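You operate a simulated robot arm through the tools that you are given. There is no shell and no other tool. Be economical: measure what you need, move in short steps, check, and stop when the job is done.

Carry out the task below with a simulated two-armed robot. There is one attempt and no reset: what you move stays moved.

Task
Pick up the grey foam with one hand, pass it to the other hand and put it on the packing felt.

It is judged by the outcome, as a careful person would: the job done as asked, and still so three seconds after it is handed in. It fails if anything else is knocked over, pushed out of place, dropped, spilled or broken.

Robot
Two 7-joint arms with two-finger parallel grippers on one trunk, on a base that drives. Base frame: it is fixed to the floor where the robot stands at the start and does not move with it; the origin is under the middle of the robot, x ahead of it, y to its left, z up. Readings come in mm, rad, newtons and seconds.
The left shoulder is at the start at [50, 168, 1157], the right one opposite. Places, roughly: grey foam (3x5x15 cm) [500, 200, 400]; packing felt [600, 0, 800]. Payload 1.57 kg a hand.
The TCP of each hand is the grasp point between the finger pads, 30 mm short of the fingertips. In the tool frame z runs along the fingers and y along their closing line. Largest opening 80 mm; finger width 17, thickness 12; the body of the gripper, 40 by 82 mm, starts 80 mm behind the TCP.
Orientation is that of the tool frame in the base frame, as [roll, pitch, yaw] about the fixed x, y, z axes, in that order (R = Rz(yaw) Ry(pitch) Rx(roll)). With the fingers straight down and closing along the base's y, the tool's x points along the base's -x, its y along +y and its z along -z.

Tools
- The arms move only by the tool nudge_tool. It takes "left_plan", "right_plan" or both (then of equal length, played together; a hand with none holds still); each is a list of rows, each a list of 6 numbers: the shift along the tool's x, y, z in mm, then the turn, a rotation vector about the tool's x, y, z in rad. In form: [[tx, ty, tz, ax, ay, az], ...]. A call has 1 to 8 rows; each row is the pose to reach, as a shift and turn from the pose commanded when the call began, along the tool's axes at that moment. "left_grip" and "right_grip" are, for a hand that has rows, the finger opening in mm, from 0 to 80, set as the call begins (left out, the last holds). Each row takes 0.2 s and may step no farther than 50 mm and 0.15 rad from the row before; otherwise, or with a gripper value out of range, the whole call is refused. Where a pose cannot be reached the arm comes as near as it can. A force on the tool above 40 N (or 10 N above the force at the start of the call, whichever is more), or a blocked arm, ends the call early, and 0.2 s more pass. The fingers move at their own pace (about 45 mm/s each) and stop on an object; they squeeze with about 41 N. The grip force told is the motor's: it shows also when the fingers shut on nothing. Time passes only in rows, and 0.2 s behind the last, so rows that repeat a pose let the fingers close. It gives the time, the measured TCP pose, the force on the tool (base axes), the opening and the grip force at its end, in the units of the frame above (readings bear some noise), with the torque about the TCP (base axes, N m) and any sound that the robot's microphone picked up, and new pictures: "views" is both (left out), scene, wrist or none (wrist: the cameras of the hands that moved).
- Cameras (640 x 400 px; columns grow to the right, rows downward): "scene" is now at [124.8, 2.9, 1360.4]; the picture's right is [0.04, -1.00, 0.00], its down [-0.64, -0.02, -0.77] and it looks along [0.77, 0.03, -0.64] (base axes); focal length 253 px, centre (320, 200). "left" rides on the left gripper at [72, 7, -122] in its tool frame; the picture's right is [-0.09, 1.00, 0.00], its down [-0.84, -0.08, -0.54] and it looks along [-0.54, -0.05, 0.84] (tool axes); focal length 238 px, centre (320, 200). "right" rides on the right gripper at [72, -7, -122] in its tool frame; the picture's right is [0.09, 1.00, 0.00], its down [-0.84, 0.08, -0.54] and it looks along [-0.54, 0.05, 0.84] (tool axes); focal length 238 px, centre (320, 200). There is no depth. A picture from a camera that has moved, and an enlarged one, comes with that camera's place and axes in the base frame and with its lens.
- raise_lower(by): slides the trunk up (or, below 0, down) by that many mm; the arms and the scene camera ride with it, the base frame stays. It gives what a move gives, with no picture.
- base_move(legs): drives the robot by 1 to 6 legs, each [ahead, left, turn to the left] in mm, mm and rad, along the robot's own axes; the way and the turn of a leg run together, so that a leg with both is an arc; at most 1500 mm and 3.142 rad a leg. The arms and the cameras ride along, it lands a little off, and it stops where it bumps. It gives what a move gives, and a new picture of the scene camera.
- aim_head(pan, tilt): turns the head with the scene camera to pan (to the left, within 1.396 rad either way) and tilt (down, from -0.506 to 1.204), counted from straight ahead of the robot. It gives what a move gives, and a new picture of the scene camera.
- inspect(camera, box): a new picture of the part [left, top, right, bottom] of that camera's present view, enlarged. It takes no simulated time.
- sign_off(): hands the job in; it is judged then, once.

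Work in short steps. Places have to be worked out from the pictures, the camera data and where the tool is seen: move nearer, look again, correct. Check each grasp and each placing, and mend what went wrong. You have 120 turns and 260 pictures in all, those below and enlarged ones among them. Open the grippers and draw the arms clear of the work before you hand the job in, unless the task says otherwise; then end with one line.

The tools are called as a command line: name --argument value ..., lists and objects as JSON in quotes. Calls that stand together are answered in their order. nudge_tool: Moves the arms, as the interface text tells. Its arguments: {"type":"object","properties":{"left_plan":{"type":"array"},"left_grip":{"type":"number"},"right_plan":{"type":"array"},"right_grip":{"type":"number"},"views":{"type":"string","enum":["both","scene","wrist","none"]}},"required":[]} The other tools are called the same way: raise_lower (by) slides the trunk up or down; base_move (legs) drives the base; aim_head (pan, tilt) turns the head that bears the scene camera; inspect (camera, box) takes an enlarged picture of a part of a camera's view; sign_off () hands the job in.

At the start:

```text
time_s: 0.0
left_tcp_pos: [378.9, 160.0, 1173.0]
left_orientation: [-3.14, -0.001, -3.14]
left_force: [0.1, 0.0, -0.3]
left_ft_torque: [0.03, 0.0, 0.02]
left_opening: 79.9
left_finger_force: 0.1
right_tcp_pos: [373.6, -170.8, 1153.3]
right_orientation: [3.139, -0.002, 3.141]
right_force: [0.1, 0.3, -0.1]
right_ft_torque: [0.02, 0.0, 0.0]
right_opening: 80.2
right_finger_force: 0.1
trunk travel left (down, up): [-325.0, 118.0]
robot x, y, heading: [4.6, 1.2, -0.003]
head pan, tilt: [0.035, 0.691]
```

scene: 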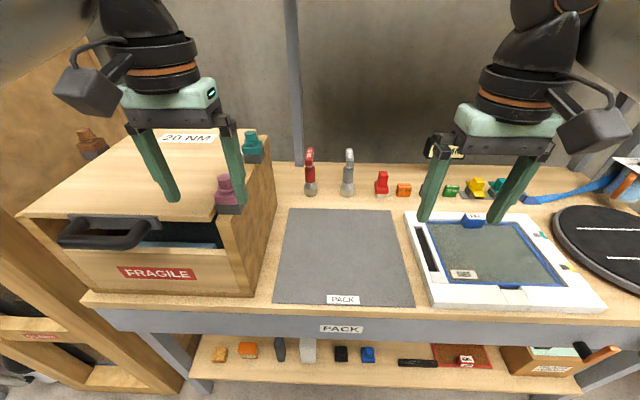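
right: 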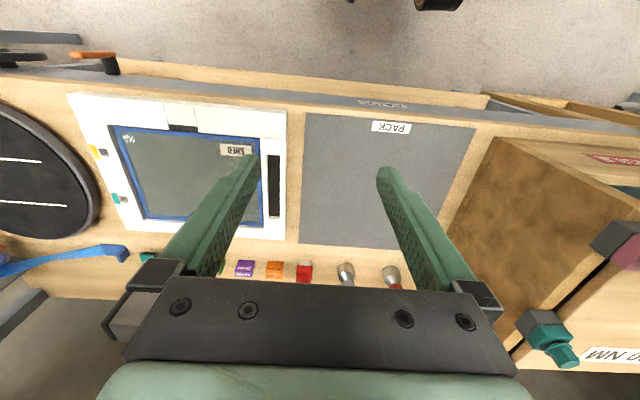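
left: 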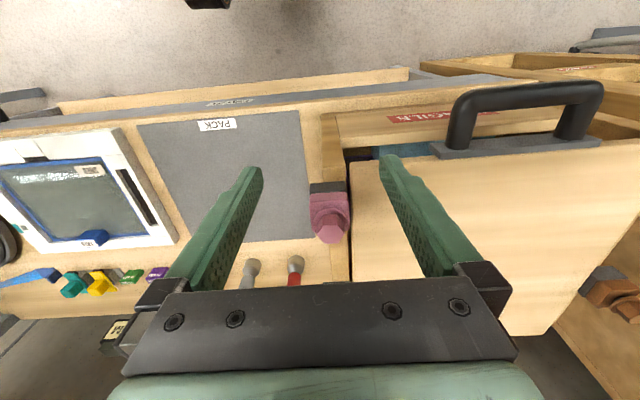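

I look closer at the lower shelf, where the foam should be.

inspect --camera "scene" --box '[180, 310, 420, 400]'

aim_head --pan 0.2 --tilt 1.1

```text
2.67 times, centred on (300, 355) of scene
camera zoom: at [124.8, 2.9, 1360.4], right [0.04, -1.0, 0.0], down [-0.64, -0.02, -0.77], along [0.77, 0.03, -0.64], focal length 674 px, centre (373, -213)
```

zoom: 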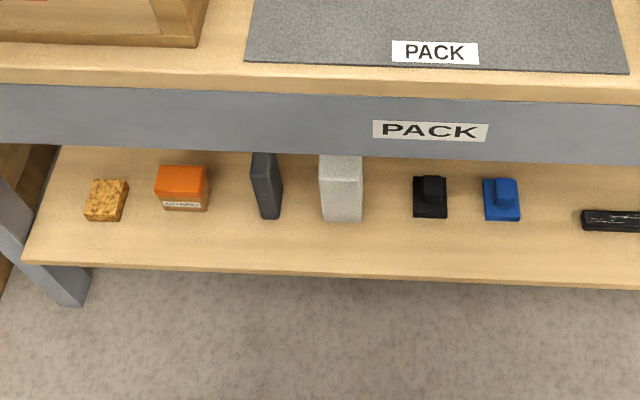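

```text
time_s: 0.9
left_tcp_pos: [378.7, 159.0, 1174.0]
left_orientation: [-3.138, -0.001, -3.139]
left_force: [0.5, 1.0, -0.8]
left_ft_torque: [0.01, -0.01, 0.02]
left_opening: 80.1
left_finger_force: 0.0
right_tcp_pos: [373.7, -170.2, 1152.8]
right_orientation: [3.139, -0.001, 3.139]
right_force: [0.4, 0.0, -0.3]
right_ft_torque: [0.0, 0.0, -0.01]
right_opening: 80.0
right_finger_force: 0.1
trunk travel left (down, up): [-325.0, 118.0]
robot x, y, heading: [1.0, 2.5, 0.003]
head pan, tilt: [0.201, 1.1]
camera scene: at [101.5, 12.5, 1329.6], right [0.2, -0.98, 0.0], down [-0.87, -0.18, -0.45], along [0.45, 0.09, -0.89], focal length 253 px, centre (320, 200)
```

scene: 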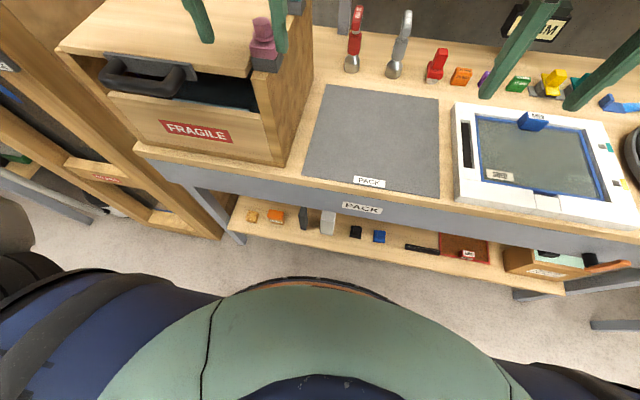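

Candidates: a dark block near (457,162) and a light one near (457,63). The hint fits the dark one, but I want a better view, so I back off to be clear and lower the trunk.

base_move --legs '[[-250, 0, 0]]'

raise_lower --by -320

aim_head --pan 0.2 --tilt 0.75

```text
time_s: 2.7
left_tcp_pos: [132.2, 160.6, 1174.1]
left_orientation: [-3.139, 0.001, -3.135]
left_force: [-0.9, 0.7, -0.2]
left_ft_torque: [-0.04, -0.01, 0.02]
left_opening: 80.1
left_finger_force: 0.1
right_tcp_pos: [127.9, -169.5, 1153.6]
right_orientation: [3.139, 0.0, -3.137]
right_force: [-0.7, 0.2, -0.3]
right_ft_torque: [0.0, -0.03, 0.0]
right_opening: 80.1
right_finger_force: 0.0
trunk travel left (down, up): [-325.0, 118.0]
robot x, y, heading: [-246.9, -1.5, 0.002]
head pan, tilt: [0.201, 1.1]
camera scene: at [-145.7, 12.4, 1329.7], right [0.2, -0.98, 0.0], down [-0.87, -0.18, -0.45], along [0.45, 0.09, -0.89], focal length 253 px, centre (320, 200)
```

scene: 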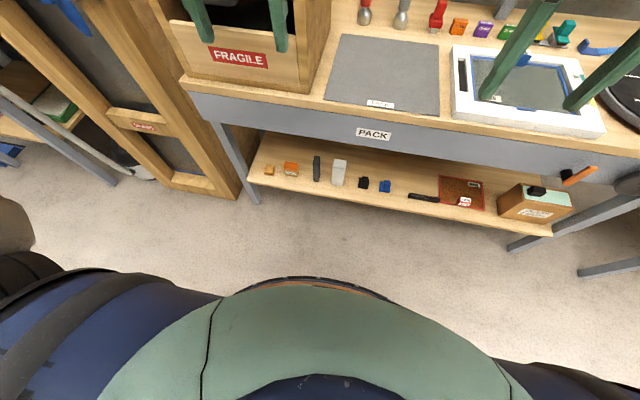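

```text
time_s: 5.8
left_tcp_pos: [131.3, 160.8, 854.7]
left_orientation: [-3.14, -0.001, -3.136]
left_force: [0.3, 0.5, -0.7]
left_ft_torque: [-0.01, -0.02, 0.03]
left_opening: 80.0
left_finger_force: 0.1
right_tcp_pos: [127.6, -169.0, 832.4]
right_orientation: [3.14, -0.001, -3.14]
right_force: [0.5, -0.5, 0.0]
right_ft_torque: [0.0, -0.03, -0.03]
right_opening: 80.1
right_finger_force: 0.1
trunk travel left (down, up): [-5.0, 438.0]
robot x, y, heading: [-245.9, -0.9, 0.001]
head pan, tilt: [0.201, 1.1]
```

```text
time_s: 6.7
left_tcp_pos: [131.5, 160.6, 853.8]
left_orientation: [-3.14, 0.001, -3.137]
left_force: [0.6, -0.7, 0.2]
left_ft_torque: [-0.03, 0.0, 0.01]
left_opening: 80.0
left_finger_force: 0.1
right_tcp_pos: [127.4, -168.9, 833.2]
right_orientation: [3.14, -0.001, -3.137]
right_force: [0.1, -0.2, -0.8]
right_ft_torque: [0.02, 0.01, -0.03]
right_opening: 80.3
right_finger_force: 0.1
trunk travel left (down, up): [-5.0, 438.0]
robot x, y, heading: [-244.6, -1.0, 0.007]
head pan, tilt: [0.201, 0.75]
camera scene: at [-125.8, 16.4, 1035.3], right [0.2, -0.98, 0.0], down [-0.67, -0.14, -0.73], along [0.72, 0.15, -0.68], focal length 253 px, centre (320, 200)
```

scene: 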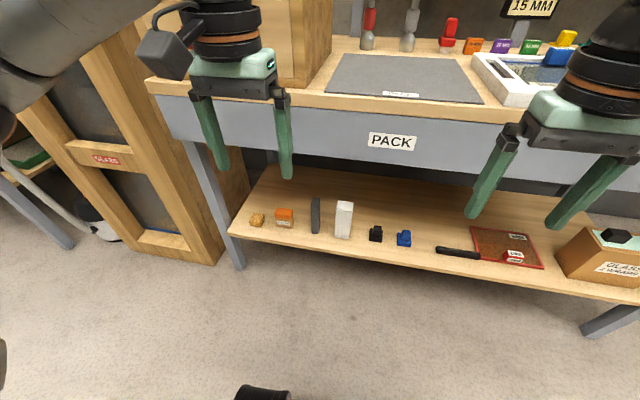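

I zoom in on the two upright blocks.

inspect --camera "scene" --box '[240, 180, 420, 260]'

inspect --camera "scene" --box '[290, 185, 370, 245]'

```text
3.56 times, centred on (330, 220) of scene
camera zoom: at [-125.8, 16.4, 1035.3], right [0.2, -0.98, 0.0], down [-0.67, -0.14, -0.73], along [0.72, 0.15, -0.68], focal length 899 px, centre (284, 129)
```

zoom: 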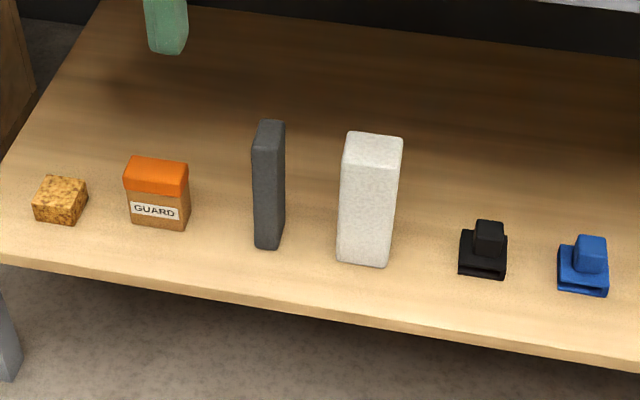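

```text
6.67 times, centred on (330, 215) of scene
camera zoom: at [-125.8, 16.4, 1035.3], right [0.2, -0.98, 0.0], down [-0.67, -0.14, -0.73], along [0.72, 0.15, -0.68], focal length 1686 px, centre (253, 100)
```

zoom: 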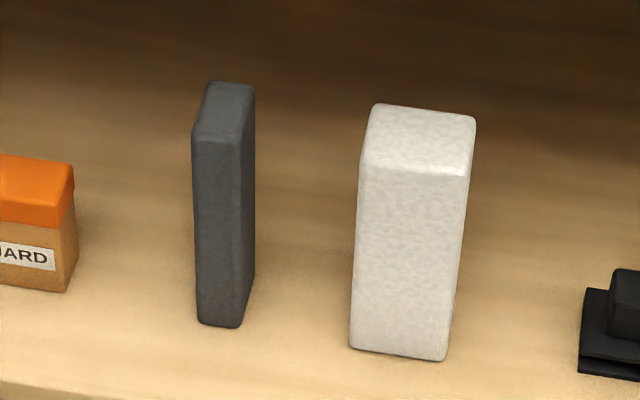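

The dark block is the 3×5×15 foam: upright, centre about (491,160), aligned with the axes (the white one is thicker). I swing the left hand down and forward, tilted 45°, in front of the table edge.

nudge_tool --left_plan '[[-25, 0, 42, 0, -0.1, 0], [-50, 0, 84, 0, -0.2, 0], [-75, 0, 126, 0, -0.3, 0], [-100, 0, 168, 0, -0.4, 0], [-125, 0, 210, 0, -0.5, 0], [-150, 0, 252, 0, -0.6, 0], [-170, 0, 290, 0, -0.7, 0], [-190, 0, 330, 0, -0.8, 0]]' --left_grip 70

```text
time_s: 8.5
left_tcp_pos: [320.4, 160.3, 525.3]
left_orientation: [-3.141, 0.801, -3.134]
left_force: [0.4, 0.3, 0.2]
left_ft_torque: [-0.03, 0.02, 0.0]
left_opening: 70.1
left_finger_force: 0.1
right_tcp_pos: [128.4, -169.9, 832.3]
right_orientation: [3.14, -0.003, -3.136]
right_force: [-0.4, 0.4, 0.1]
right_ft_torque: [-0.01, -0.01, 0.0]
right_opening: 79.9
right_finger_force: 0.0
trunk travel left (down, up): [-5.0, 438.0]
robot x, y, heading: [-243.4, 2.0, 0.006]
head pan, tilt: [0.201, 0.75]
camera scene: at [-125.8, 16.4, 1035.4], right [0.2, -0.98, 0.0], down [-0.67, -0.14, -0.73], along [0.72, 0.15, -0.68], focal length 253 px, centre (320, 200)
camera left: at [183.5, 167.1, 559.2], right [0.06, 1.0, 0.07], down [0.19, -0.08, 0.98], along [0.98, -0.04, -0.2], focal length 238 px, centre (320, 200)
```

scene: 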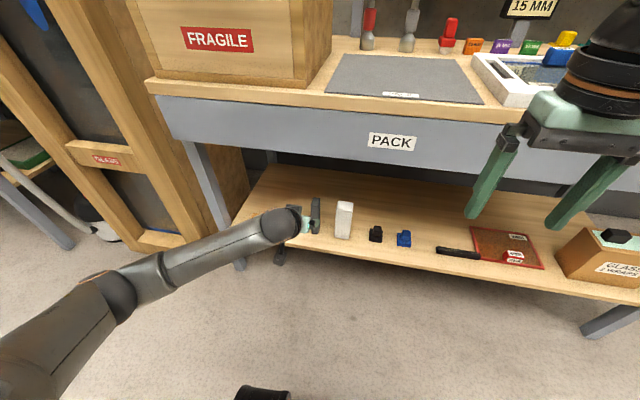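
left: 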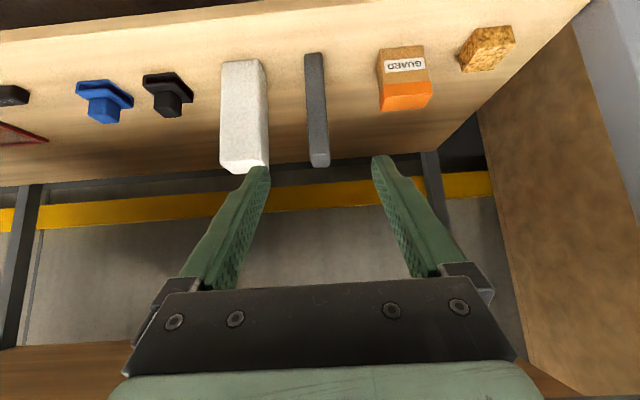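

Wrist view confirms foam front face at x≈467, y≈159, with clear gaps both sides. I drive 100 mm nearer for reach.

base_move --legs '[[100, 0, -0.005]]'

inspect --camera "left" --box '[0, 0, 640, 400]'

```text
time_s: 9.6
left_tcp_pos: [421.2, 157.5, 526.3]
left_orientation: [-3.14, 0.799, -3.139]
left_force: [0.2, -0.6, 0.8]
left_ft_torque: [0.03, 0.02, 0.03]
left_opening: 70.1
left_finger_force: 0.1
right_tcp_pos: [226.6, -171.5, 833.2]
right_orientation: [3.139, -0.002, 3.141]
right_force: [0.4, 1.0, -0.4]
right_ft_torque: [-0.01, -0.05, -0.02]
right_opening: 80.0
right_finger_force: 0.1
trunk travel left (down, up): [-5.0, 438.0]
robot x, y, heading: [-151.4, 0.7, 0.002]
head pan, tilt: [0.201, 0.75]
camera scene: at [-26.4, 15.9, 1035.3], right [0.2, -0.98, 0.0], down [-0.67, -0.14, -0.73], along [0.72, 0.14, -0.68], focal length 253 px, centre (320, 200)
```

scene: 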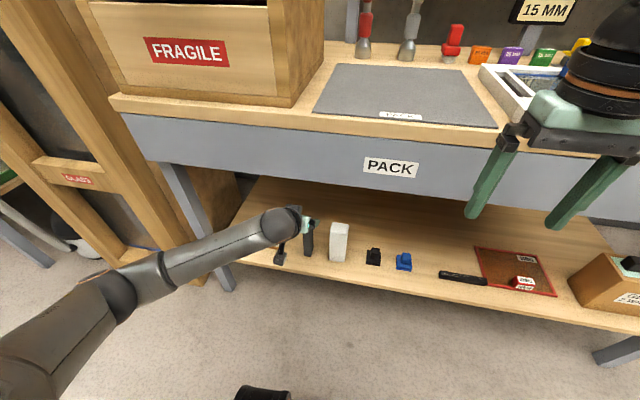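

```text
1.00 times, centred on (320, 200) of left
camera zoom: at [283.5, 164.8, 559.5], right [0.06, 1.0, 0.06], down [0.19, -0.08, 0.98], along [0.98, -0.05, -0.2], focal length 238 px, centre (320, 200)
```

zoom: 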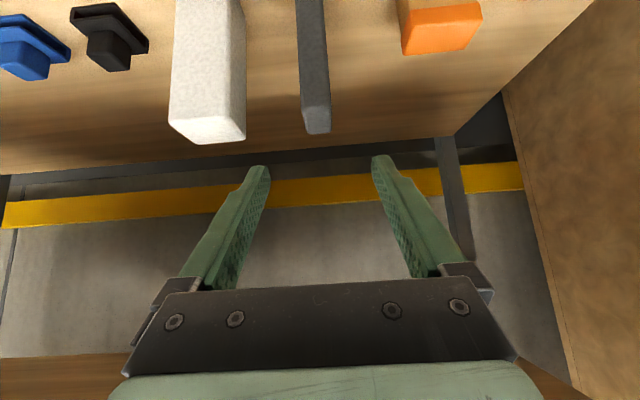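

Foam lies at y≈156.5, x≈455–508, so I go down with the open fingers straddling it, first most of the way.

nudge_tool --left_plan '[[12, 0, 36, 0, 0, 0], [25, -0.5, 70, 0, 0, 0], [40, -1, 105, 0, 0, 0]]' --views "wrist"

```text
time_s: 10.4
left_tcp_pos: [468.5, 157.0, 422.1]
left_orientation: [-3.14, 0.799, -3.139]
left_force: [-1.1, 0.4, -1.5]
left_ft_torque: [0.01, 0.0, -0.02]
left_opening: 69.7
left_finger_force: 0.0
right_tcp_pos: [226.5, -170.7, 834.0]
right_orientation: [3.138, -0.002, 3.141]
right_force: [-0.6, 0.0, -0.8]
right_ft_torque: [-0.02, 0.0, 0.01]
right_opening: 80.2
right_finger_force: 0.0
trunk travel left (down, up): [-5.0, 438.0]
robot x, y, heading: [-147.4, 0.5, 0.001]
head pan, tilt: [0.201, 0.75]
camera left: at [330.9, 162.5, 455.9], right [0.06, 1.0, 0.06], down [0.19, -0.08, 0.98], along [0.98, -0.05, -0.2], focal length 238 px, centre (320, 200)
```

left: 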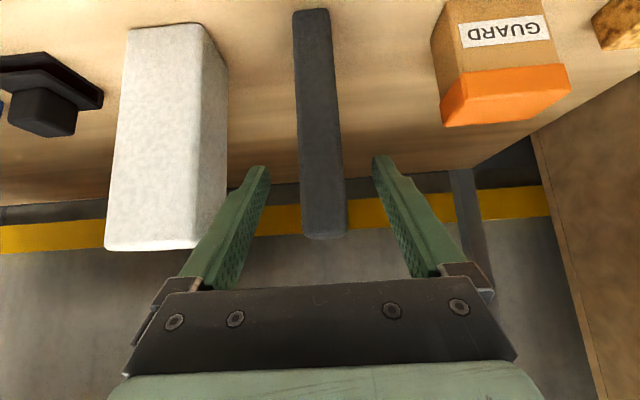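

Centred. Final approach to about (487,157,385), then close.

nudge_tool --left_plan '[[7, 0, 20, 0, 0, 0], [13.6, 0, 39, 0, 0, 0]]' --views "wrist"

nudge_tool --left_plan '[[0, 0, 0, 0, 0, 0], [0, 0, 0, 0, 0, 0], [0, 0, 0, 0, 0, 0], [0, 0, 0, 0, 0, 0]]' --left_grip 15

```text
time_s: 11.0
left_tcp_pos: [487.3, 157.2, 387.4]
left_orientation: [3.14, 0.799, -3.141]
left_force: [-0.2, -1.2, 0.1]
left_ft_torque: [-0.01, 0.01, -0.04]
left_opening: 70.1
left_finger_force: 0.1
right_tcp_pos: [227.0, -171.0, 833.2]
right_orientation: [3.139, -0.003, 3.14]
right_force: [0.0, 0.4, 0.1]
right_ft_torque: [0.06, -0.01, 0.01]
right_opening: 79.8
right_finger_force: 0.0
trunk travel left (down, up): [-5.0, 438.0]
robot x, y, heading: [-147.2, 1.6, 0.002]
head pan, tilt: [0.201, 0.75]
camera left: at [349.8, 163.6, 419.5], right [0.06, 1.0, 0.07], down [0.19, -0.08, 0.98], along [0.98, -0.05, -0.2], focal length 238 px, centre (320, 200)
```

left: 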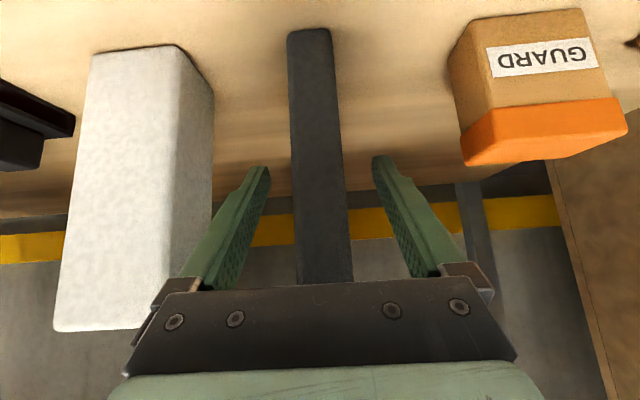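

```text
time_s: 12.0
left_tcp_pos: [487.4, 157.4, 386.1]
left_orientation: [-3.139, 0.8, -3.141]
left_force: [-0.8, -0.2, -0.4]
left_ft_torque: [-0.01, -0.02, -0.01]
left_opening: 25.4
left_finger_force: 25.4
right_tcp_pos: [227.1, -169.9, 833.1]
right_orientation: [3.141, -0.003, 3.141]
right_force: [-0.2, -0.2, 1.0]
right_ft_torque: [-0.01, -0.02, 0.02]
right_opening: 80.1
right_finger_force: 0.0
trunk travel left (down, up): [-5.0, 438.0]
robot x, y, heading: [-148.4, -0.9, -0.003]
head pan, tilt: [0.201, 0.75]
camera scene: at [-26.3, 15.9, 1035.3], right [0.2, -0.98, 0.0], down [-0.67, -0.14, -0.73], along [0.72, 0.14, -0.68], focal length 253 px, centre (320, 200)
camera left: at [349.7, 163.5, 419.7], right [0.06, 1.0, 0.06], down [0.19, -0.08, 0.98], along [0.98, -0.05, -0.2], focal length 238 px, centre (320, 200)
```

scene: 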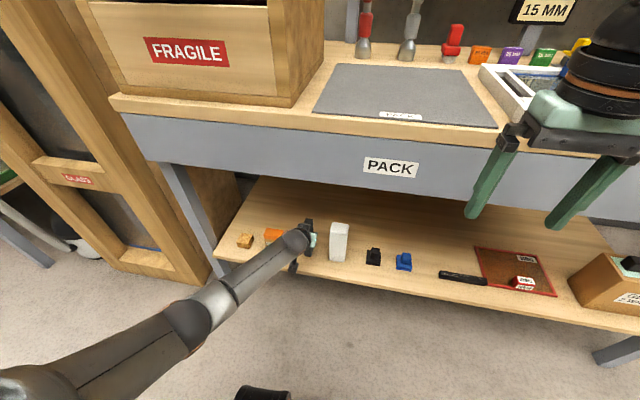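
left: 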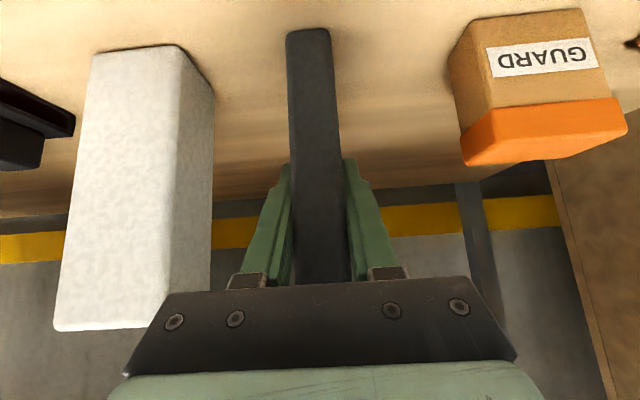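

Foam is gripped (25 mm, 25 N). Lift 35 mm straight up.

nudge_tool --left_plan '[[-12.5, 0, -12.2, 0, 0, 0], [-25, 0, -24.4, 0, 0, 0], [-25, 0, -24.4, 0, 0, 0]]' --views "wrist"

```text
time_s: 12.8
left_tcp_pos: [486.2, 157.0, 422.3]
left_orientation: [-3.14, 0.8, -3.14]
left_force: [0.4, 0.1, -0.5]
left_ft_torque: [-0.02, 0.03, 0.03]
left_opening: 24.9
left_finger_force: 36.9
right_tcp_pos: [226.9, -170.3, 832.9]
right_orientation: [3.141, -0.002, 3.139]
right_force: [0.0, -0.4, 0.5]
right_ft_torque: [0.0, -0.01, 0.0]
right_opening: 80.1
right_finger_force: 0.1
trunk travel left (down, up): [-5.0, 438.0]
robot x, y, heading: [-145.3, -1.1, 0.001]
head pan, tilt: [0.201, 0.75]
camera left: at [348.6, 163.6, 455.3], right [0.06, 1.0, 0.07], down [0.2, -0.08, 0.98], along [0.98, -0.05, -0.2], focal length 238 px, centre (320, 200)
```

left: 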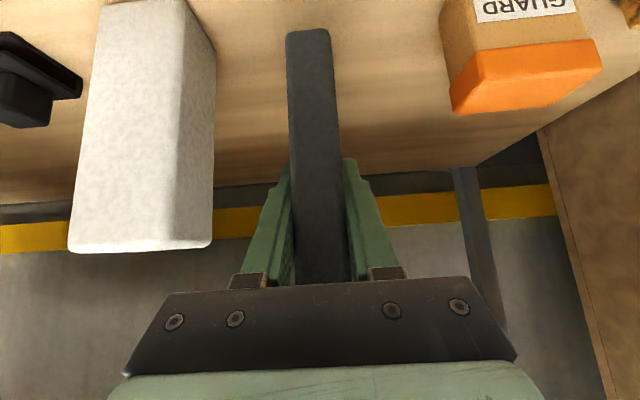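

Lifted and held. I drive back out of the shelf and then raise the trunk.

base_move --legs '[[-350, 0, 0]]'

raise_lower --by 330

aim_head --pan 0.1 --tilt 0.9

```text
time_s: 15.1
left_tcp_pos: [131.0, 155.0, 422.2]
left_orientation: [-3.139, 0.8, 3.139]
left_force: [-0.7, 0.1, -0.3]
left_ft_torque: [0.03, -0.03, -0.01]
left_opening: 25.2
left_finger_force: 36.8
right_tcp_pos: [-130.4, -171.9, 832.9]
right_orientation: [3.14, -0.001, 3.133]
right_force: [0.1, -0.9, 0.4]
right_ft_torque: [-0.01, 0.01, 0.0]
right_opening: 80.1
right_finger_force: 0.1
trunk travel left (down, up): [-5.0, 438.0]
robot x, y, heading: [-500.8, 3.2, -0.005]
head pan, tilt: [0.201, 0.75]
camera scene: at [-382.6, 16.6, 1035.3], right [0.19, -0.98, 0.0], down [-0.67, -0.13, -0.73], along [0.72, 0.14, -0.68], focal length 253 px, centre (320, 200)
```

scene: 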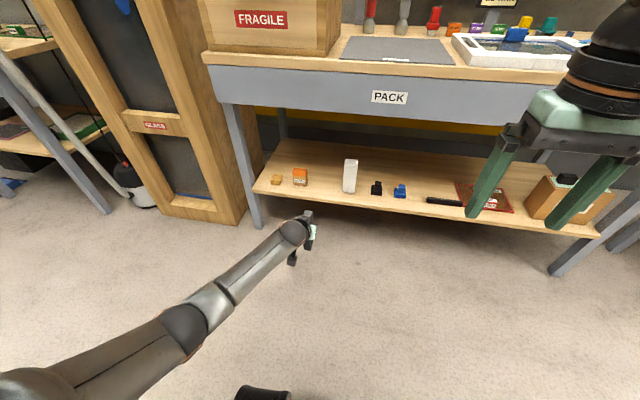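

```text
time_s: 18.4
left_tcp_pos: [130.9, 155.9, 752.4]
left_orientation: [-3.141, 0.8, 3.139]
left_force: [-0.1, 0.6, 0.7]
left_ft_torque: [0.03, 0.0, -0.01]
left_opening: 25.4
left_finger_force: 36.9
right_tcp_pos: [-131.1, -171.3, 1163.0]
right_orientation: [3.139, -0.001, 3.134]
right_force: [0.5, 0.3, -0.3]
right_ft_torque: [0.03, 0.01, 0.01]
right_opening: 80.1
right_finger_force: 0.0
trunk travel left (down, up): [-335.0, 108.0]
robot x, y, heading: [-503.1, -3.2, -0.005]
head pan, tilt: [0.201, 0.75]
```

```text
time_s: 19.1
left_tcp_pos: [130.9, 155.9, 753.2]
left_orientation: [-3.14, 0.801, 3.139]
left_force: [0.7, 0.0, 0.0]
left_ft_torque: [-0.04, 0.04, 0.03]
left_opening: 25.0
left_finger_force: 36.5
right_tcp_pos: [-131.3, -171.1, 1163.1]
right_orientation: [3.139, -0.002, 3.134]
right_force: [-0.3, 0.0, 0.2]
right_ft_torque: [-0.03, 0.02, -0.02]
right_opening: 80.1
right_finger_force: 0.0
trunk travel left (down, up): [-335.0, 108.0]
robot x, y, heading: [-506.5, 0.4, -0.011]
head pan, tilt: [0.099, 0.901]
camera scene: at [-388.8, 7.6, 1353.4], right [0.09, -1.0, 0.0], down [-0.78, -0.07, -0.62], along [0.62, 0.06, -0.78], focal length 253 px, centre (320, 200)
```

scene: 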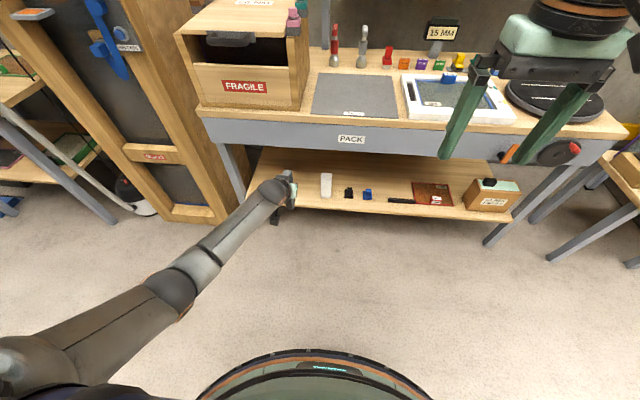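

Foam held securely. Now I bring it to the centre in front of the chest and yaw the left hand 45° to the right so the right hand can take the lower end crosswise.

nudge_tool --left_plan '[[7.5, -17, -28.7, 0.07, 0, 0.068], [15, -34, -57.5, 0.14, 0, 0.137], [22.6, -51, -86, 0.211, 0, 0.205], [30, -68, -115, 0.281, 0, 0.273], [37.7, -85, -144, 0.352, 0, 0.342], [45, -102, -172, 0.422, 0, 0.41], [52.8, -119, -201, 0.492, 0, 0.478], [60.4, -136, -230, 0.563, 0, 0.547]]'

```text
time_s: 20.9
left_tcp_pos: [-76.4, 20.7, 871.0]
left_orientation: [-3.139, 0.799, 2.351]
left_force: [0.3, 0.1, -0.3]
left_ft_torque: [0.02, 0.01, -0.03]
left_opening: 25.1
left_finger_force: 36.8
right_tcp_pos: [-130.7, -171.7, 1162.5]
right_orientation: [3.14, -0.002, 3.134]
right_force: [0.3, -0.4, 0.4]
right_ft_torque: [0.0, 0.0, -0.03]
right_opening: 80.1
right_finger_force: 0.1
trunk travel left (down, up): [-335.0, 108.0]
robot x, y, heading: [-500.6, 4.2, -0.004]
head pan, tilt: [0.099, 0.901]
camera scene: at [-388.9, 7.5, 1353.4], right [0.09, -1.0, 0.0], down [-0.78, -0.07, -0.62], along [0.62, 0.06, -0.78], focal length 253 px, centre (320, 200)
camera left: at [-168.7, 121.8, 904.2], right [0.75, 0.65, 0.07], down [0.08, -0.19, 0.98], along [0.65, -0.73, -0.2], focal length 238 px, centre (320, 200)
```

scene: 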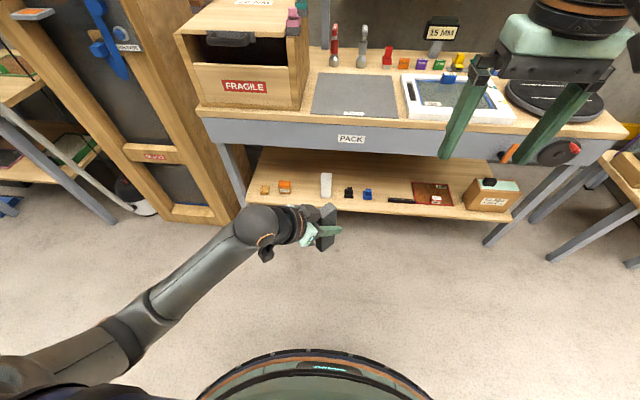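
left: 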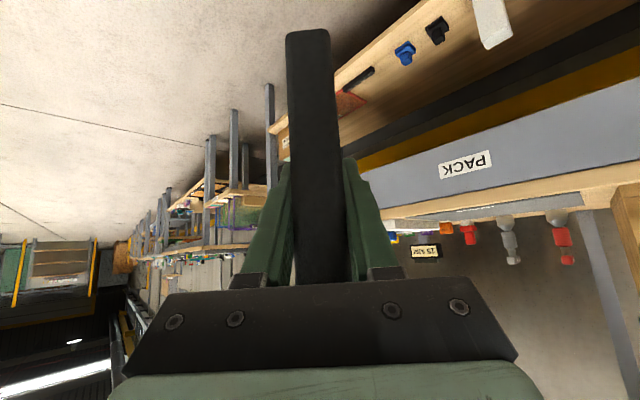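

Foam spans z≈785–935 near (-73,17). I bring the right hand down to a standoff to the right-rear, beginning to turn it horizontal and 45° left.

nudge_tool --right_plan '[[5.5, 7.7, 44, -0.052, -0.125, -0.052], [11, 15.5, 88, -0.104, -0.25, -0.104], [16.5, 23, 132, -0.155, -0.375, -0.155], [22, 31, 176, -0.207, -0.5, -0.207], [27.5, 38.7, 220, -0.259, -0.625, -0.259], [33, 46.5, 264, -0.311, -0.751, -0.311], [38.5, 54, 308, -0.363, -0.876, -0.363], [44, 62, 352, -0.414, -1.001, -0.414]]' --right_grip 80

```text
time_s: 22.9
left_tcp_pos: [-75.5, 20.4, 870.4]
left_orientation: [-3.138, 0.798, 2.355]
left_force: [0.3, 0.0, 0.5]
left_ft_torque: [-0.03, -0.02, -0.02]
left_opening: 25.0
left_finger_force: 36.5
right_tcp_pos: [-100.3, -109.5, 880.7]
right_orientation: [3.037, 1.255, -2.683]
right_force: [0.3, 0.5, -0.4]
right_ft_torque: [0.0, -0.03, 0.0]
right_opening: 80.2
right_finger_force: 0.0
right hand out of reach, approached as far as the arm can: row 4, 5, 6, 7
trunk travel left (down, up): [-335.0, 108.0]
robot x, y, heading: [-505.1, -1.1, -0.005]
head pan, tilt: [0.099, 0.901]
stopped in row 8 (right hand): the arm was blocked; the commanded pose is now the measured one
camera scene: at [-388.5, 8.7, 1353.5], right [0.09, -1.0, 0.0], down [-0.78, -0.07, -0.62], along [0.62, 0.06, -0.78], focal length 253 px, centre (320, 200)
camera right: at [-214.9, -187.0, 851.4], right [-0.55, 0.83, -0.06], down [-0.24, -0.1, 0.97], along [0.8, 0.55, 0.26], focal length 238 px, centre (320, 200)
```

scene: 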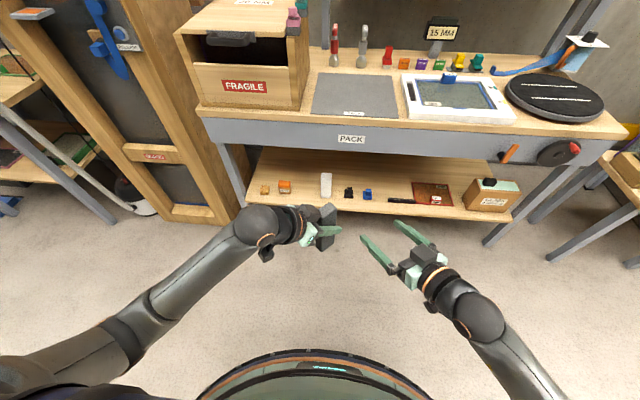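
right: 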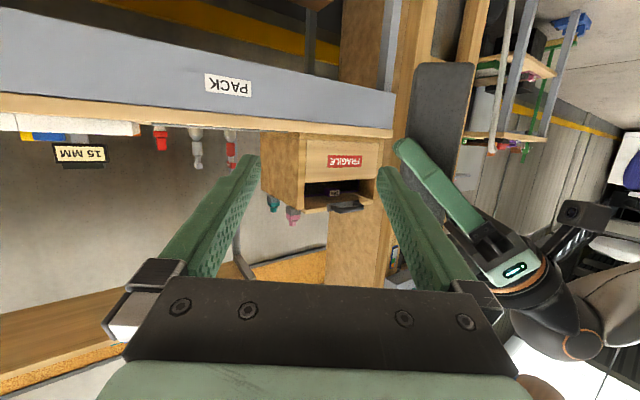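

The right arm was cramped close to the body, so I shift the handover ~136 mm further forward, moving both hands together and finishing the right hand's turn.

nudge_tool --left_plan '[[-22, 24, 12, 0, 0, 0], [-44, 48, 24, 0, 0, 0], [-66, 72, 36, 0, 0, 0], [-88.3, 96.4, 47.9, 0, 0, 0]]' --right_plan '[[2.5, -1.5, 25, -0.055, -0.077, -0.017], [5, -3, 50, -0.11, -0.154, -0.034], [7.5, -4.5, 75, -0.165, -0.232, -0.051], [10.2, -6, 100.6, -0.22, -0.309, -0.068]]'

```text
time_s: 23.9
left_tcp_pos: [61.1, 20.8, 899.9]
left_orientation: [-3.139, 0.799, 2.355]
left_force: [-0.3, -0.1, -0.1]
left_ft_torque: [0.01, -0.04, 0.0]
left_opening: 25.2
left_finger_force: 36.4
right_tcp_pos: [-17.4, -64.1, 838.3]
right_orientation: [1.99, 1.57, 2.778]
right_force: [0.0, 0.5, 0.0]
right_ft_torque: [-0.01, 0.01, 0.0]
right_opening: 80.0
right_finger_force: 0.2
trunk travel left (down, up): [-335.0, 108.0]
robot x, y, heading: [-503.3, 0.7, -0.009]
head pan, tilt: [0.099, 0.901]
camera scene: at [-388.2, 7.5, 1353.3], right [0.09, -1.0, 0.0], down [-0.78, -0.07, -0.62], along [0.62, 0.06, -0.78], focal length 253 px, centre (320, 200)
camera right: at [-99.7, -154.1, 767.8], right [-0.71, 0.7, -0.09], down [-0.44, -0.33, 0.84], along [0.56, 0.63, 0.54], focal length 238 px, centre (320, 200)
camera left: at [-31.8, 121.6, 934.1], right [0.75, 0.66, 0.06], down [0.08, -0.19, 0.98], along [0.65, -0.73, -0.2], focal length 238 px, centre (320, 200)
```

scene: 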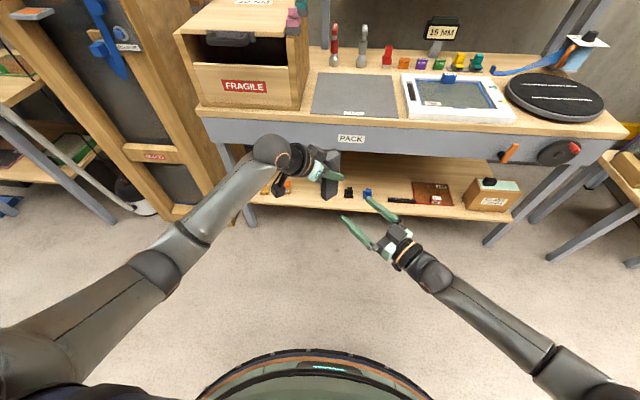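
right: 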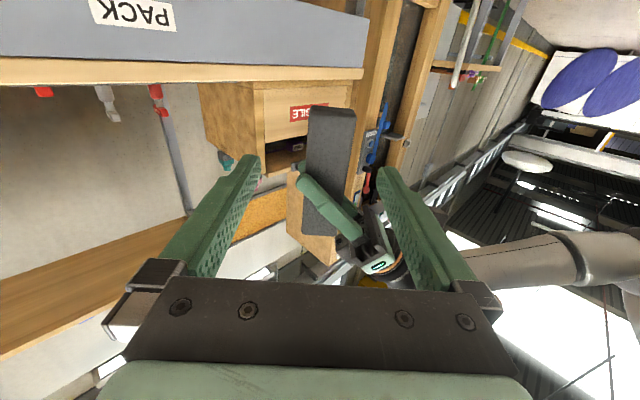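
left: 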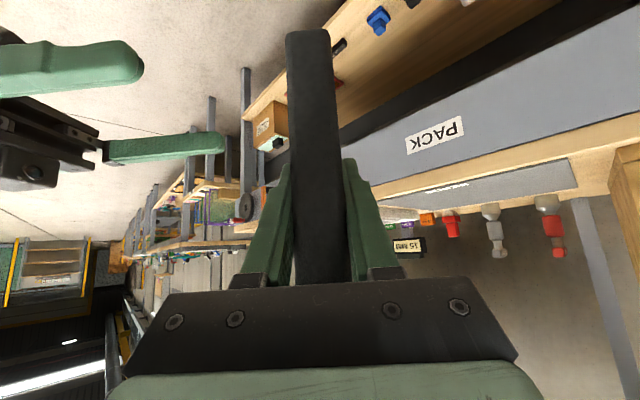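

Right hand is aligned; the foam shows about 7 mm toward the right tool's +y. I advance 60 mm with that correction and look again.

nudge_tool --right_plan '[[0, 4, 20, 0, 0, 0], [0, 7, 40, 0, 0, 0], [0, 7, 60, 0, 0, 0]]'

```text
time_s: 24.7
left_tcp_pos: [59.7, 19.4, 902.0]
left_orientation: [-3.14, 0.801, 2.354]
left_force: [-0.5, 0.3, -0.3]
left_ft_torque: [0.01, -0.02, -0.03]
left_opening: 25.2
left_finger_force: 36.6
right_tcp_pos: [18.9, -14.4, 837.5]
right_orientation: [2.149, 1.569, 2.937]
right_force: [0.7, -1.3, -0.5]
right_ft_torque: [0.02, 0.04, 0.0]
right_opening: 80.5
right_finger_force: 0.0
trunk travel left (down, up): [-335.0, 108.0]
robot x, y, heading: [-503.8, 0.0, -0.004]
head pan, tilt: [0.099, 0.901]
camera scene: at [-388.6, 7.7, 1353.4], right [0.09, -1.0, 0.0], down [-0.78, -0.07, -0.62], along [0.62, 0.06, -0.78], focal length 253 px, centre (320, 200)
camera right: at [-64.1, -105.4, 768.3], right [-0.71, 0.7, -0.09], down [-0.44, -0.33, 0.84], along [0.56, 0.63, 0.54], focal length 238 px, centre (320, 200)
```

scene: 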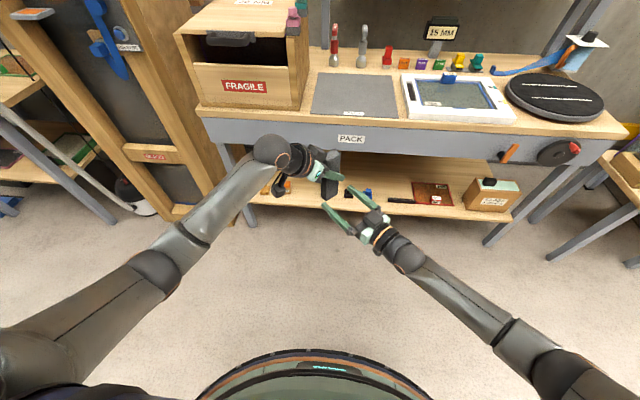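
right: 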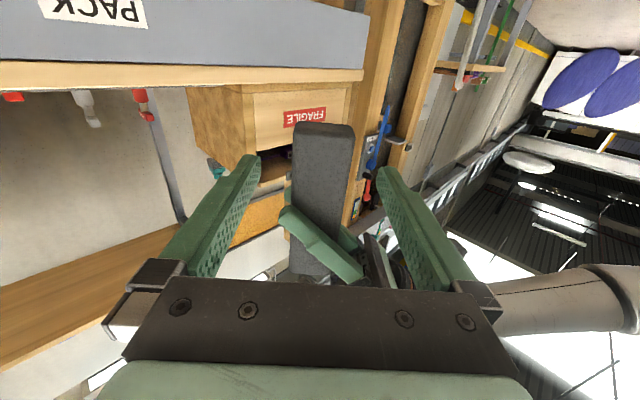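

Centred now. Advance the last 38 mm.

nudge_tool --right_plan '[[0, 0, 14, 0, 0, 0], [0, 0, 27, 0, 0, 0], [0, 0, 38, 0, 0, 0]]' --views "wrist"

inspect --camera "left" --box '[160, 0, 480, 200]'

inspect --camera "scene" --box '[280, 130, 440, 230]'

```text
time_s: 25.5
left_tcp_pos: [59.1, 19.0, 900.0]
left_orientation: [-3.14, 0.8, 2.354]
left_force: [0.2, 0.4, -0.6]
left_ft_torque: [0.03, -0.01, -0.01]
left_opening: 25.2
left_finger_force: 36.9
right_tcp_pos: [44.8, 10.7, 838.7]
right_orientation: [1.927, 1.57, 2.715]
right_force: [-0.3, 0.3, 0.3]
right_ft_torque: [-0.03, 0.01, 0.01]
right_opening: 79.8
right_finger_force: 0.1
trunk travel left (down, up): [-335.0, 108.0]
robot x, y, heading: [-503.7, -1.9, -0.004]
head pan, tilt: [0.099, 0.901]
camera right: at [-37.7, -79.5, 768.5], right [-0.71, 0.7, -0.09], down [-0.44, -0.33, 0.84], along [0.56, 0.63, 0.54], focal length 238 px, centre (320, 200)
```

right: 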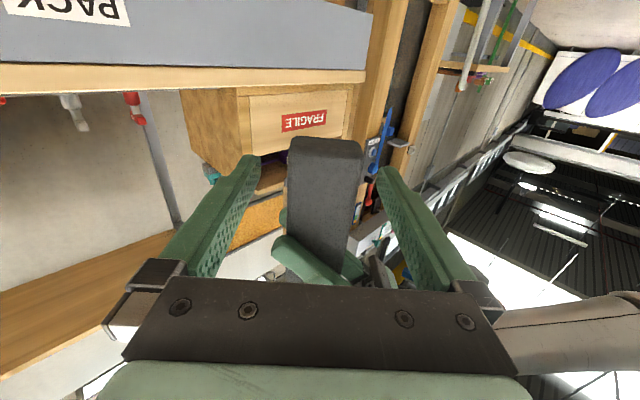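

```text
2.00 times, centred on (320, 100) of left
camera zoom: at [-32.5, 121.6, 934.4], right [0.75, 0.66, 0.07], down [0.08, -0.19, 0.98], along [0.65, -0.73, -0.2], focal length 477 px, centre (320, 400)
```

zoom: 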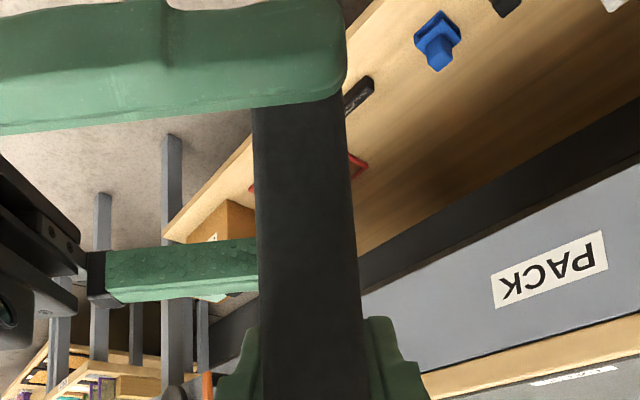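

```text
4.00 times, centred on (360, 180) of scene
camera zoom: at [-388.7, 7.6, 1353.4], right [0.09, -1.0, 0.0], down [-0.78, -0.07, -0.62], along [0.62, 0.06, -0.78], focal length 1012 px, centre (160, 280)
```

zoom: 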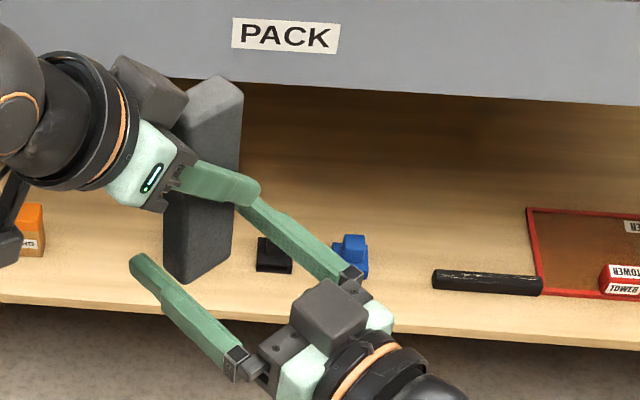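

Fingers straddle the foam's lower end. Close the right hand.

nudge_tool --right_plan '[[0, 0, 0, 0, 0, 0], [0, 0, 0, 0, 0, 0], [0, 0, 0, 0, 0, 0], [0, 0, 0, 0, 0, 0]]' --right_grip 32

inspect --camera "left" --box '[160, 0, 480, 200]'

```text
time_s: 26.5
left_tcp_pos: [59.3, 18.4, 901.4]
left_orientation: [-3.14, 0.801, 2.354]
left_force: [6.5, -5.1, -2.1]
left_ft_torque: [-0.26, -0.41, 0.15]
left_opening: 25.2
left_finger_force: 36.1
right_tcp_pos: [43.3, 12.1, 838.4]
right_orientation: [1.198, 1.57, 1.987]
right_force: [-7.2, 5.3, 2.8]
right_ft_torque: [-0.07, -0.1, 0.0]
right_opening: 43.9
right_finger_force: 30.3
trunk travel left (down, up): [-335.0, 108.0]
robot x, y, heading: [-501.5, -0.3, -0.006]
head pan, tilt: [0.099, 0.901]
camera scene: at [-388.7, 7.6, 1353.4], right [0.09, -1.0, 0.0], down [-0.78, -0.07, -0.62], along [0.62, 0.06, -0.78], focal length 253 px, centre (320, 200)
camera right: at [-38.4, -78.6, 768.6], right [-0.71, 0.7, -0.09], down [-0.44, -0.33, 0.84], along [0.56, 0.63, 0.54], focal length 238 px, centre (320, 200)
```

scene: 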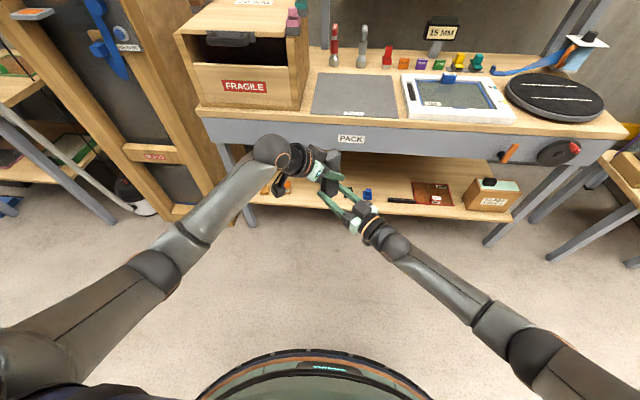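
right: 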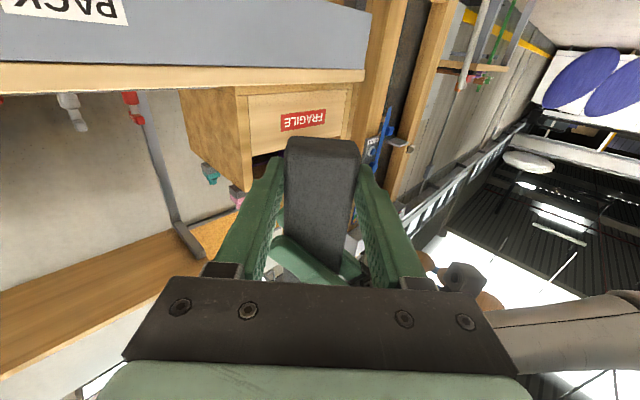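

```text
2.00 times, centred on (320, 100) of left
camera zoom: at [-32.3, 121.3, 934.6], right [0.75, 0.66, 0.07], down [0.08, -0.19, 0.98], along [0.65, -0.73, -0.2], focal length 477 px, centre (320, 400)
```

zoom: 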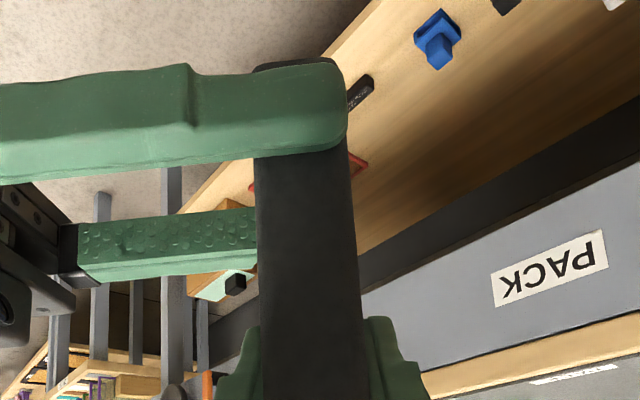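

Right grips firmly (44 mm, 30 N, reaction on both hands). Now open the left hand in place, then back it out.

nudge_tool --left_plan '[[0, 0, 0, 0, 0, 0], [0, 0, 0, 0, 0, 0], [0, 0, 0, 0, 0, 0]]' --left_grip 70 --views "wrist"

nudge_tool --left_plan '[[0, 0, -35, 0, 0, 0], [0, 0, -70, 0, 0, 0], [0, 0, -110, 0, 0, 0], [0, 0, -150, 0, 0, 0]]'

```text
time_s: 27.3
left_tcp_pos: [59.6, 19.4, 901.6]
left_orientation: [-3.141, 0.8, 2.354]
left_force: [-0.6, -0.8, 0.5]
left_ft_torque: [-0.02, 0.02, 0.02]
left_opening: 69.8
left_finger_force: 0.0
right_tcp_pos: [43.8, 11.3, 836.7]
right_orientation: [2.071, 1.569, 2.857]
right_force: [-0.5, 0.0, 0.0]
right_ft_torque: [0.0, 0.02, -0.01]
right_opening: 43.7
right_finger_force: 40.7
trunk travel left (down, up): [-335.0, 108.0]
robot x, y, heading: [-504.1, 6.1, -0.004]
head pan, tilt: [0.099, 0.901]
camera left: at [-32.6, 121.6, 934.4], right [0.75, 0.66, 0.07], down [0.08, -0.19, 0.98], along [0.65, -0.73, -0.2], focal length 238 px, centre (320, 200)
```

left: 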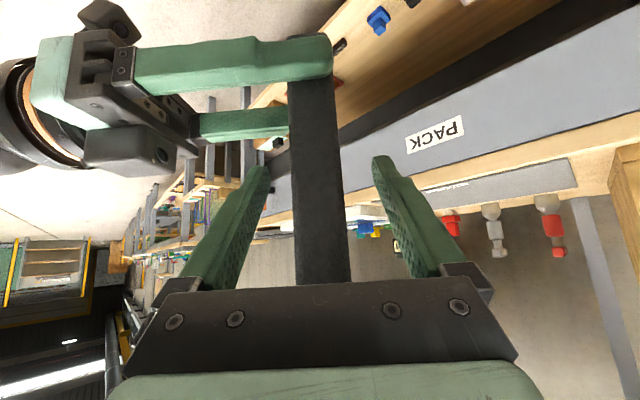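

```text
time_s: 28.3
left_tcp_pos: [-16.9, 96.6, 1006.1]
left_orientation: [-3.14, 0.798, 2.351]
left_force: [-0.2, -0.4, -0.2]
left_ft_torque: [0.06, -0.05, -0.03]
left_opening: 70.1
left_finger_force: 0.0
right_tcp_pos: [43.9, 11.3, 838.7]
right_orientation: [1.976, 1.569, 2.761]
right_force: [-0.6, 1.0, -0.1]
right_ft_torque: [0.01, -0.04, -0.03]
right_opening: 43.7
right_finger_force: 41.1
trunk travel left (down, up): [-335.0, 108.0]
robot x, y, heading: [-503.2, 3.8, -0.006]
head pan, tilt: [0.099, 0.901]
camera scene: at [-389.0, 7.7, 1353.4], right [0.09, -1.0, 0.0], down [-0.78, -0.07, -0.62], along [0.62, 0.06, -0.78], focal length 253 px, centre (320, 200)
camera left: at [-108.8, 199.5, 1039.3], right [0.75, 0.66, 0.07], down [0.08, -0.19, 0.98], along [0.65, -0.73, -0.2], focal length 238 px, centre (320, 200)
```

scene: 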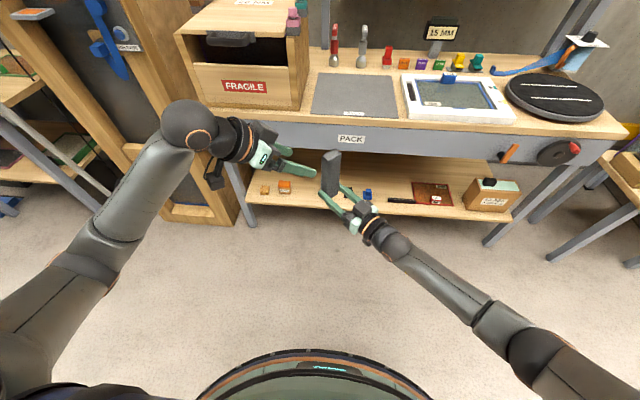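
left: 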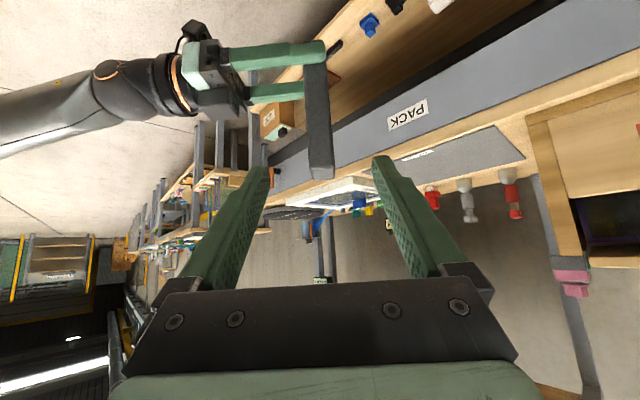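

Handover done: the right hand alone holds the foam. I retract the left hand to its initial tucked pose first.

nudge_tool --left_plan '[[-4.4, -4, -25, -0.039, 0.095, -0.093], [-8.9, -8, -51, -0.079, 0.19, -0.186], [-13.3, -12, -76, -0.118, 0.284, -0.278], [-17.8, -16, -101, -0.157, 0.379, -0.371], [-22, -20, -127, -0.196, 0.474, -0.464], [-26.7, -24, -152, -0.236, 0.569, -0.557], [-31, -28, -178, -0.275, 0.663, -0.649], [-35.6, -32, -203, -0.314, 0.758, -0.742]]' --left_grip 20 --views "none"

nudge_tool --right_plan '[[-10, 0, 0, 0, 0.14, 0], [-20, 0, 0, 0, 0.28, 0], [-30, 0, 0, 0, 0.42, 0], [-40, 0, 0, 0, 0.56, 0], [-50, 0, 0, 0, 0.7, 0], [-60, 0, 0, 0, 0.84, 0], [-70, 0, 0, 0, 0.98, 0], [-80, 0, 0, 0, 1.12, 0]]'

```text
time_s: 30.1
left_tcp_pos: [-123.8, 159.5, 1172.2]
left_orientation: [-3.141, 0.0, 3.139]
left_force: [-0.1, 0.0, -0.1]
left_ft_torque: [-0.03, 0.0, -0.02]
left_opening: 20.0
left_finger_force: 0.0
right_tcp_pos: [44.5, 11.4, 838.6]
right_orientation: [1.869, 1.569, 2.656]
right_force: [-0.1, 0.3, 0.9]
right_ft_torque: [-0.02, -0.01, 0.01]
right_opening: 43.7
right_finger_force: 41.1
trunk travel left (down, up): [-335.0, 108.0]
robot x, y, heading: [-503.7, 2.5, -0.008]
head pan, tilt: [0.099, 0.901]
```

```text
time_s: 31.9
left_tcp_pos: [-124.6, 160.0, 1171.8]
left_orientation: [-3.139, 0.0, 3.139]
left_force: [0.6, -0.3, -0.5]
left_ft_torque: [0.0, -0.03, 0.0]
left_opening: 20.2
left_finger_force: 0.1
right_tcp_pos: [44.9, 9.8, 919.0]
right_orientation: [3.139, 0.445, -2.354]
right_force: [-0.4, 0.5, -0.4]
right_ft_torque: [-0.01, -0.04, -0.02]
right_opening: 43.6
right_finger_force: 41.3
trunk travel left (down, up): [-335.0, 108.0]
robot x, y, heading: [-501.4, -1.3, -0.003]
head pan, tilt: [0.099, 0.901]
camera scene: at [-388.7, 8.0, 1353.4], right [0.09, -1.0, 0.0], down [-0.78, -0.07, -0.62], along [0.62, 0.06, -0.78], focal length 253 px, centre (320, 200)
camera right: at [-34.4, -77.6, 998.7], right [-0.76, 0.64, -0.04], down [0.31, 0.42, 0.85], along [0.56, 0.64, -0.53], focal length 238 px, centre (320, 200)
```

scene: 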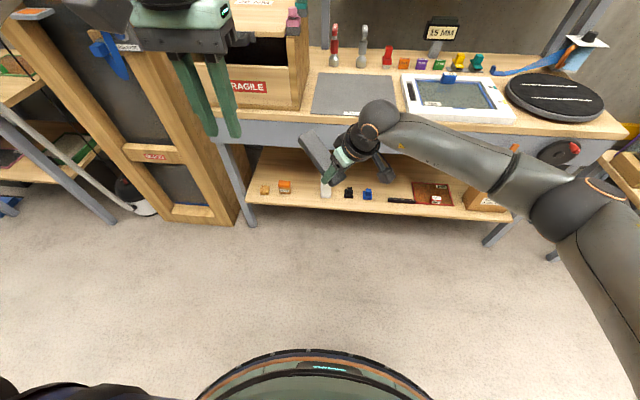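
right: 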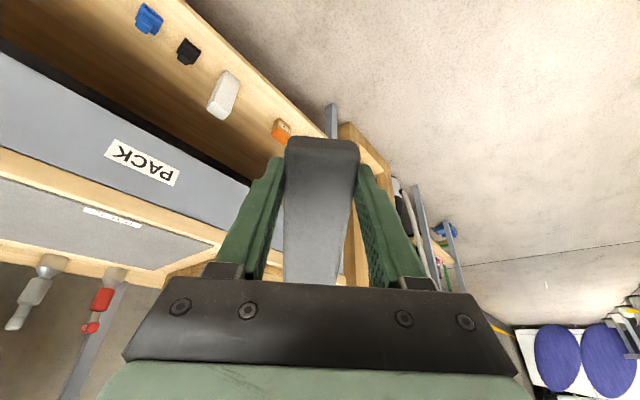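

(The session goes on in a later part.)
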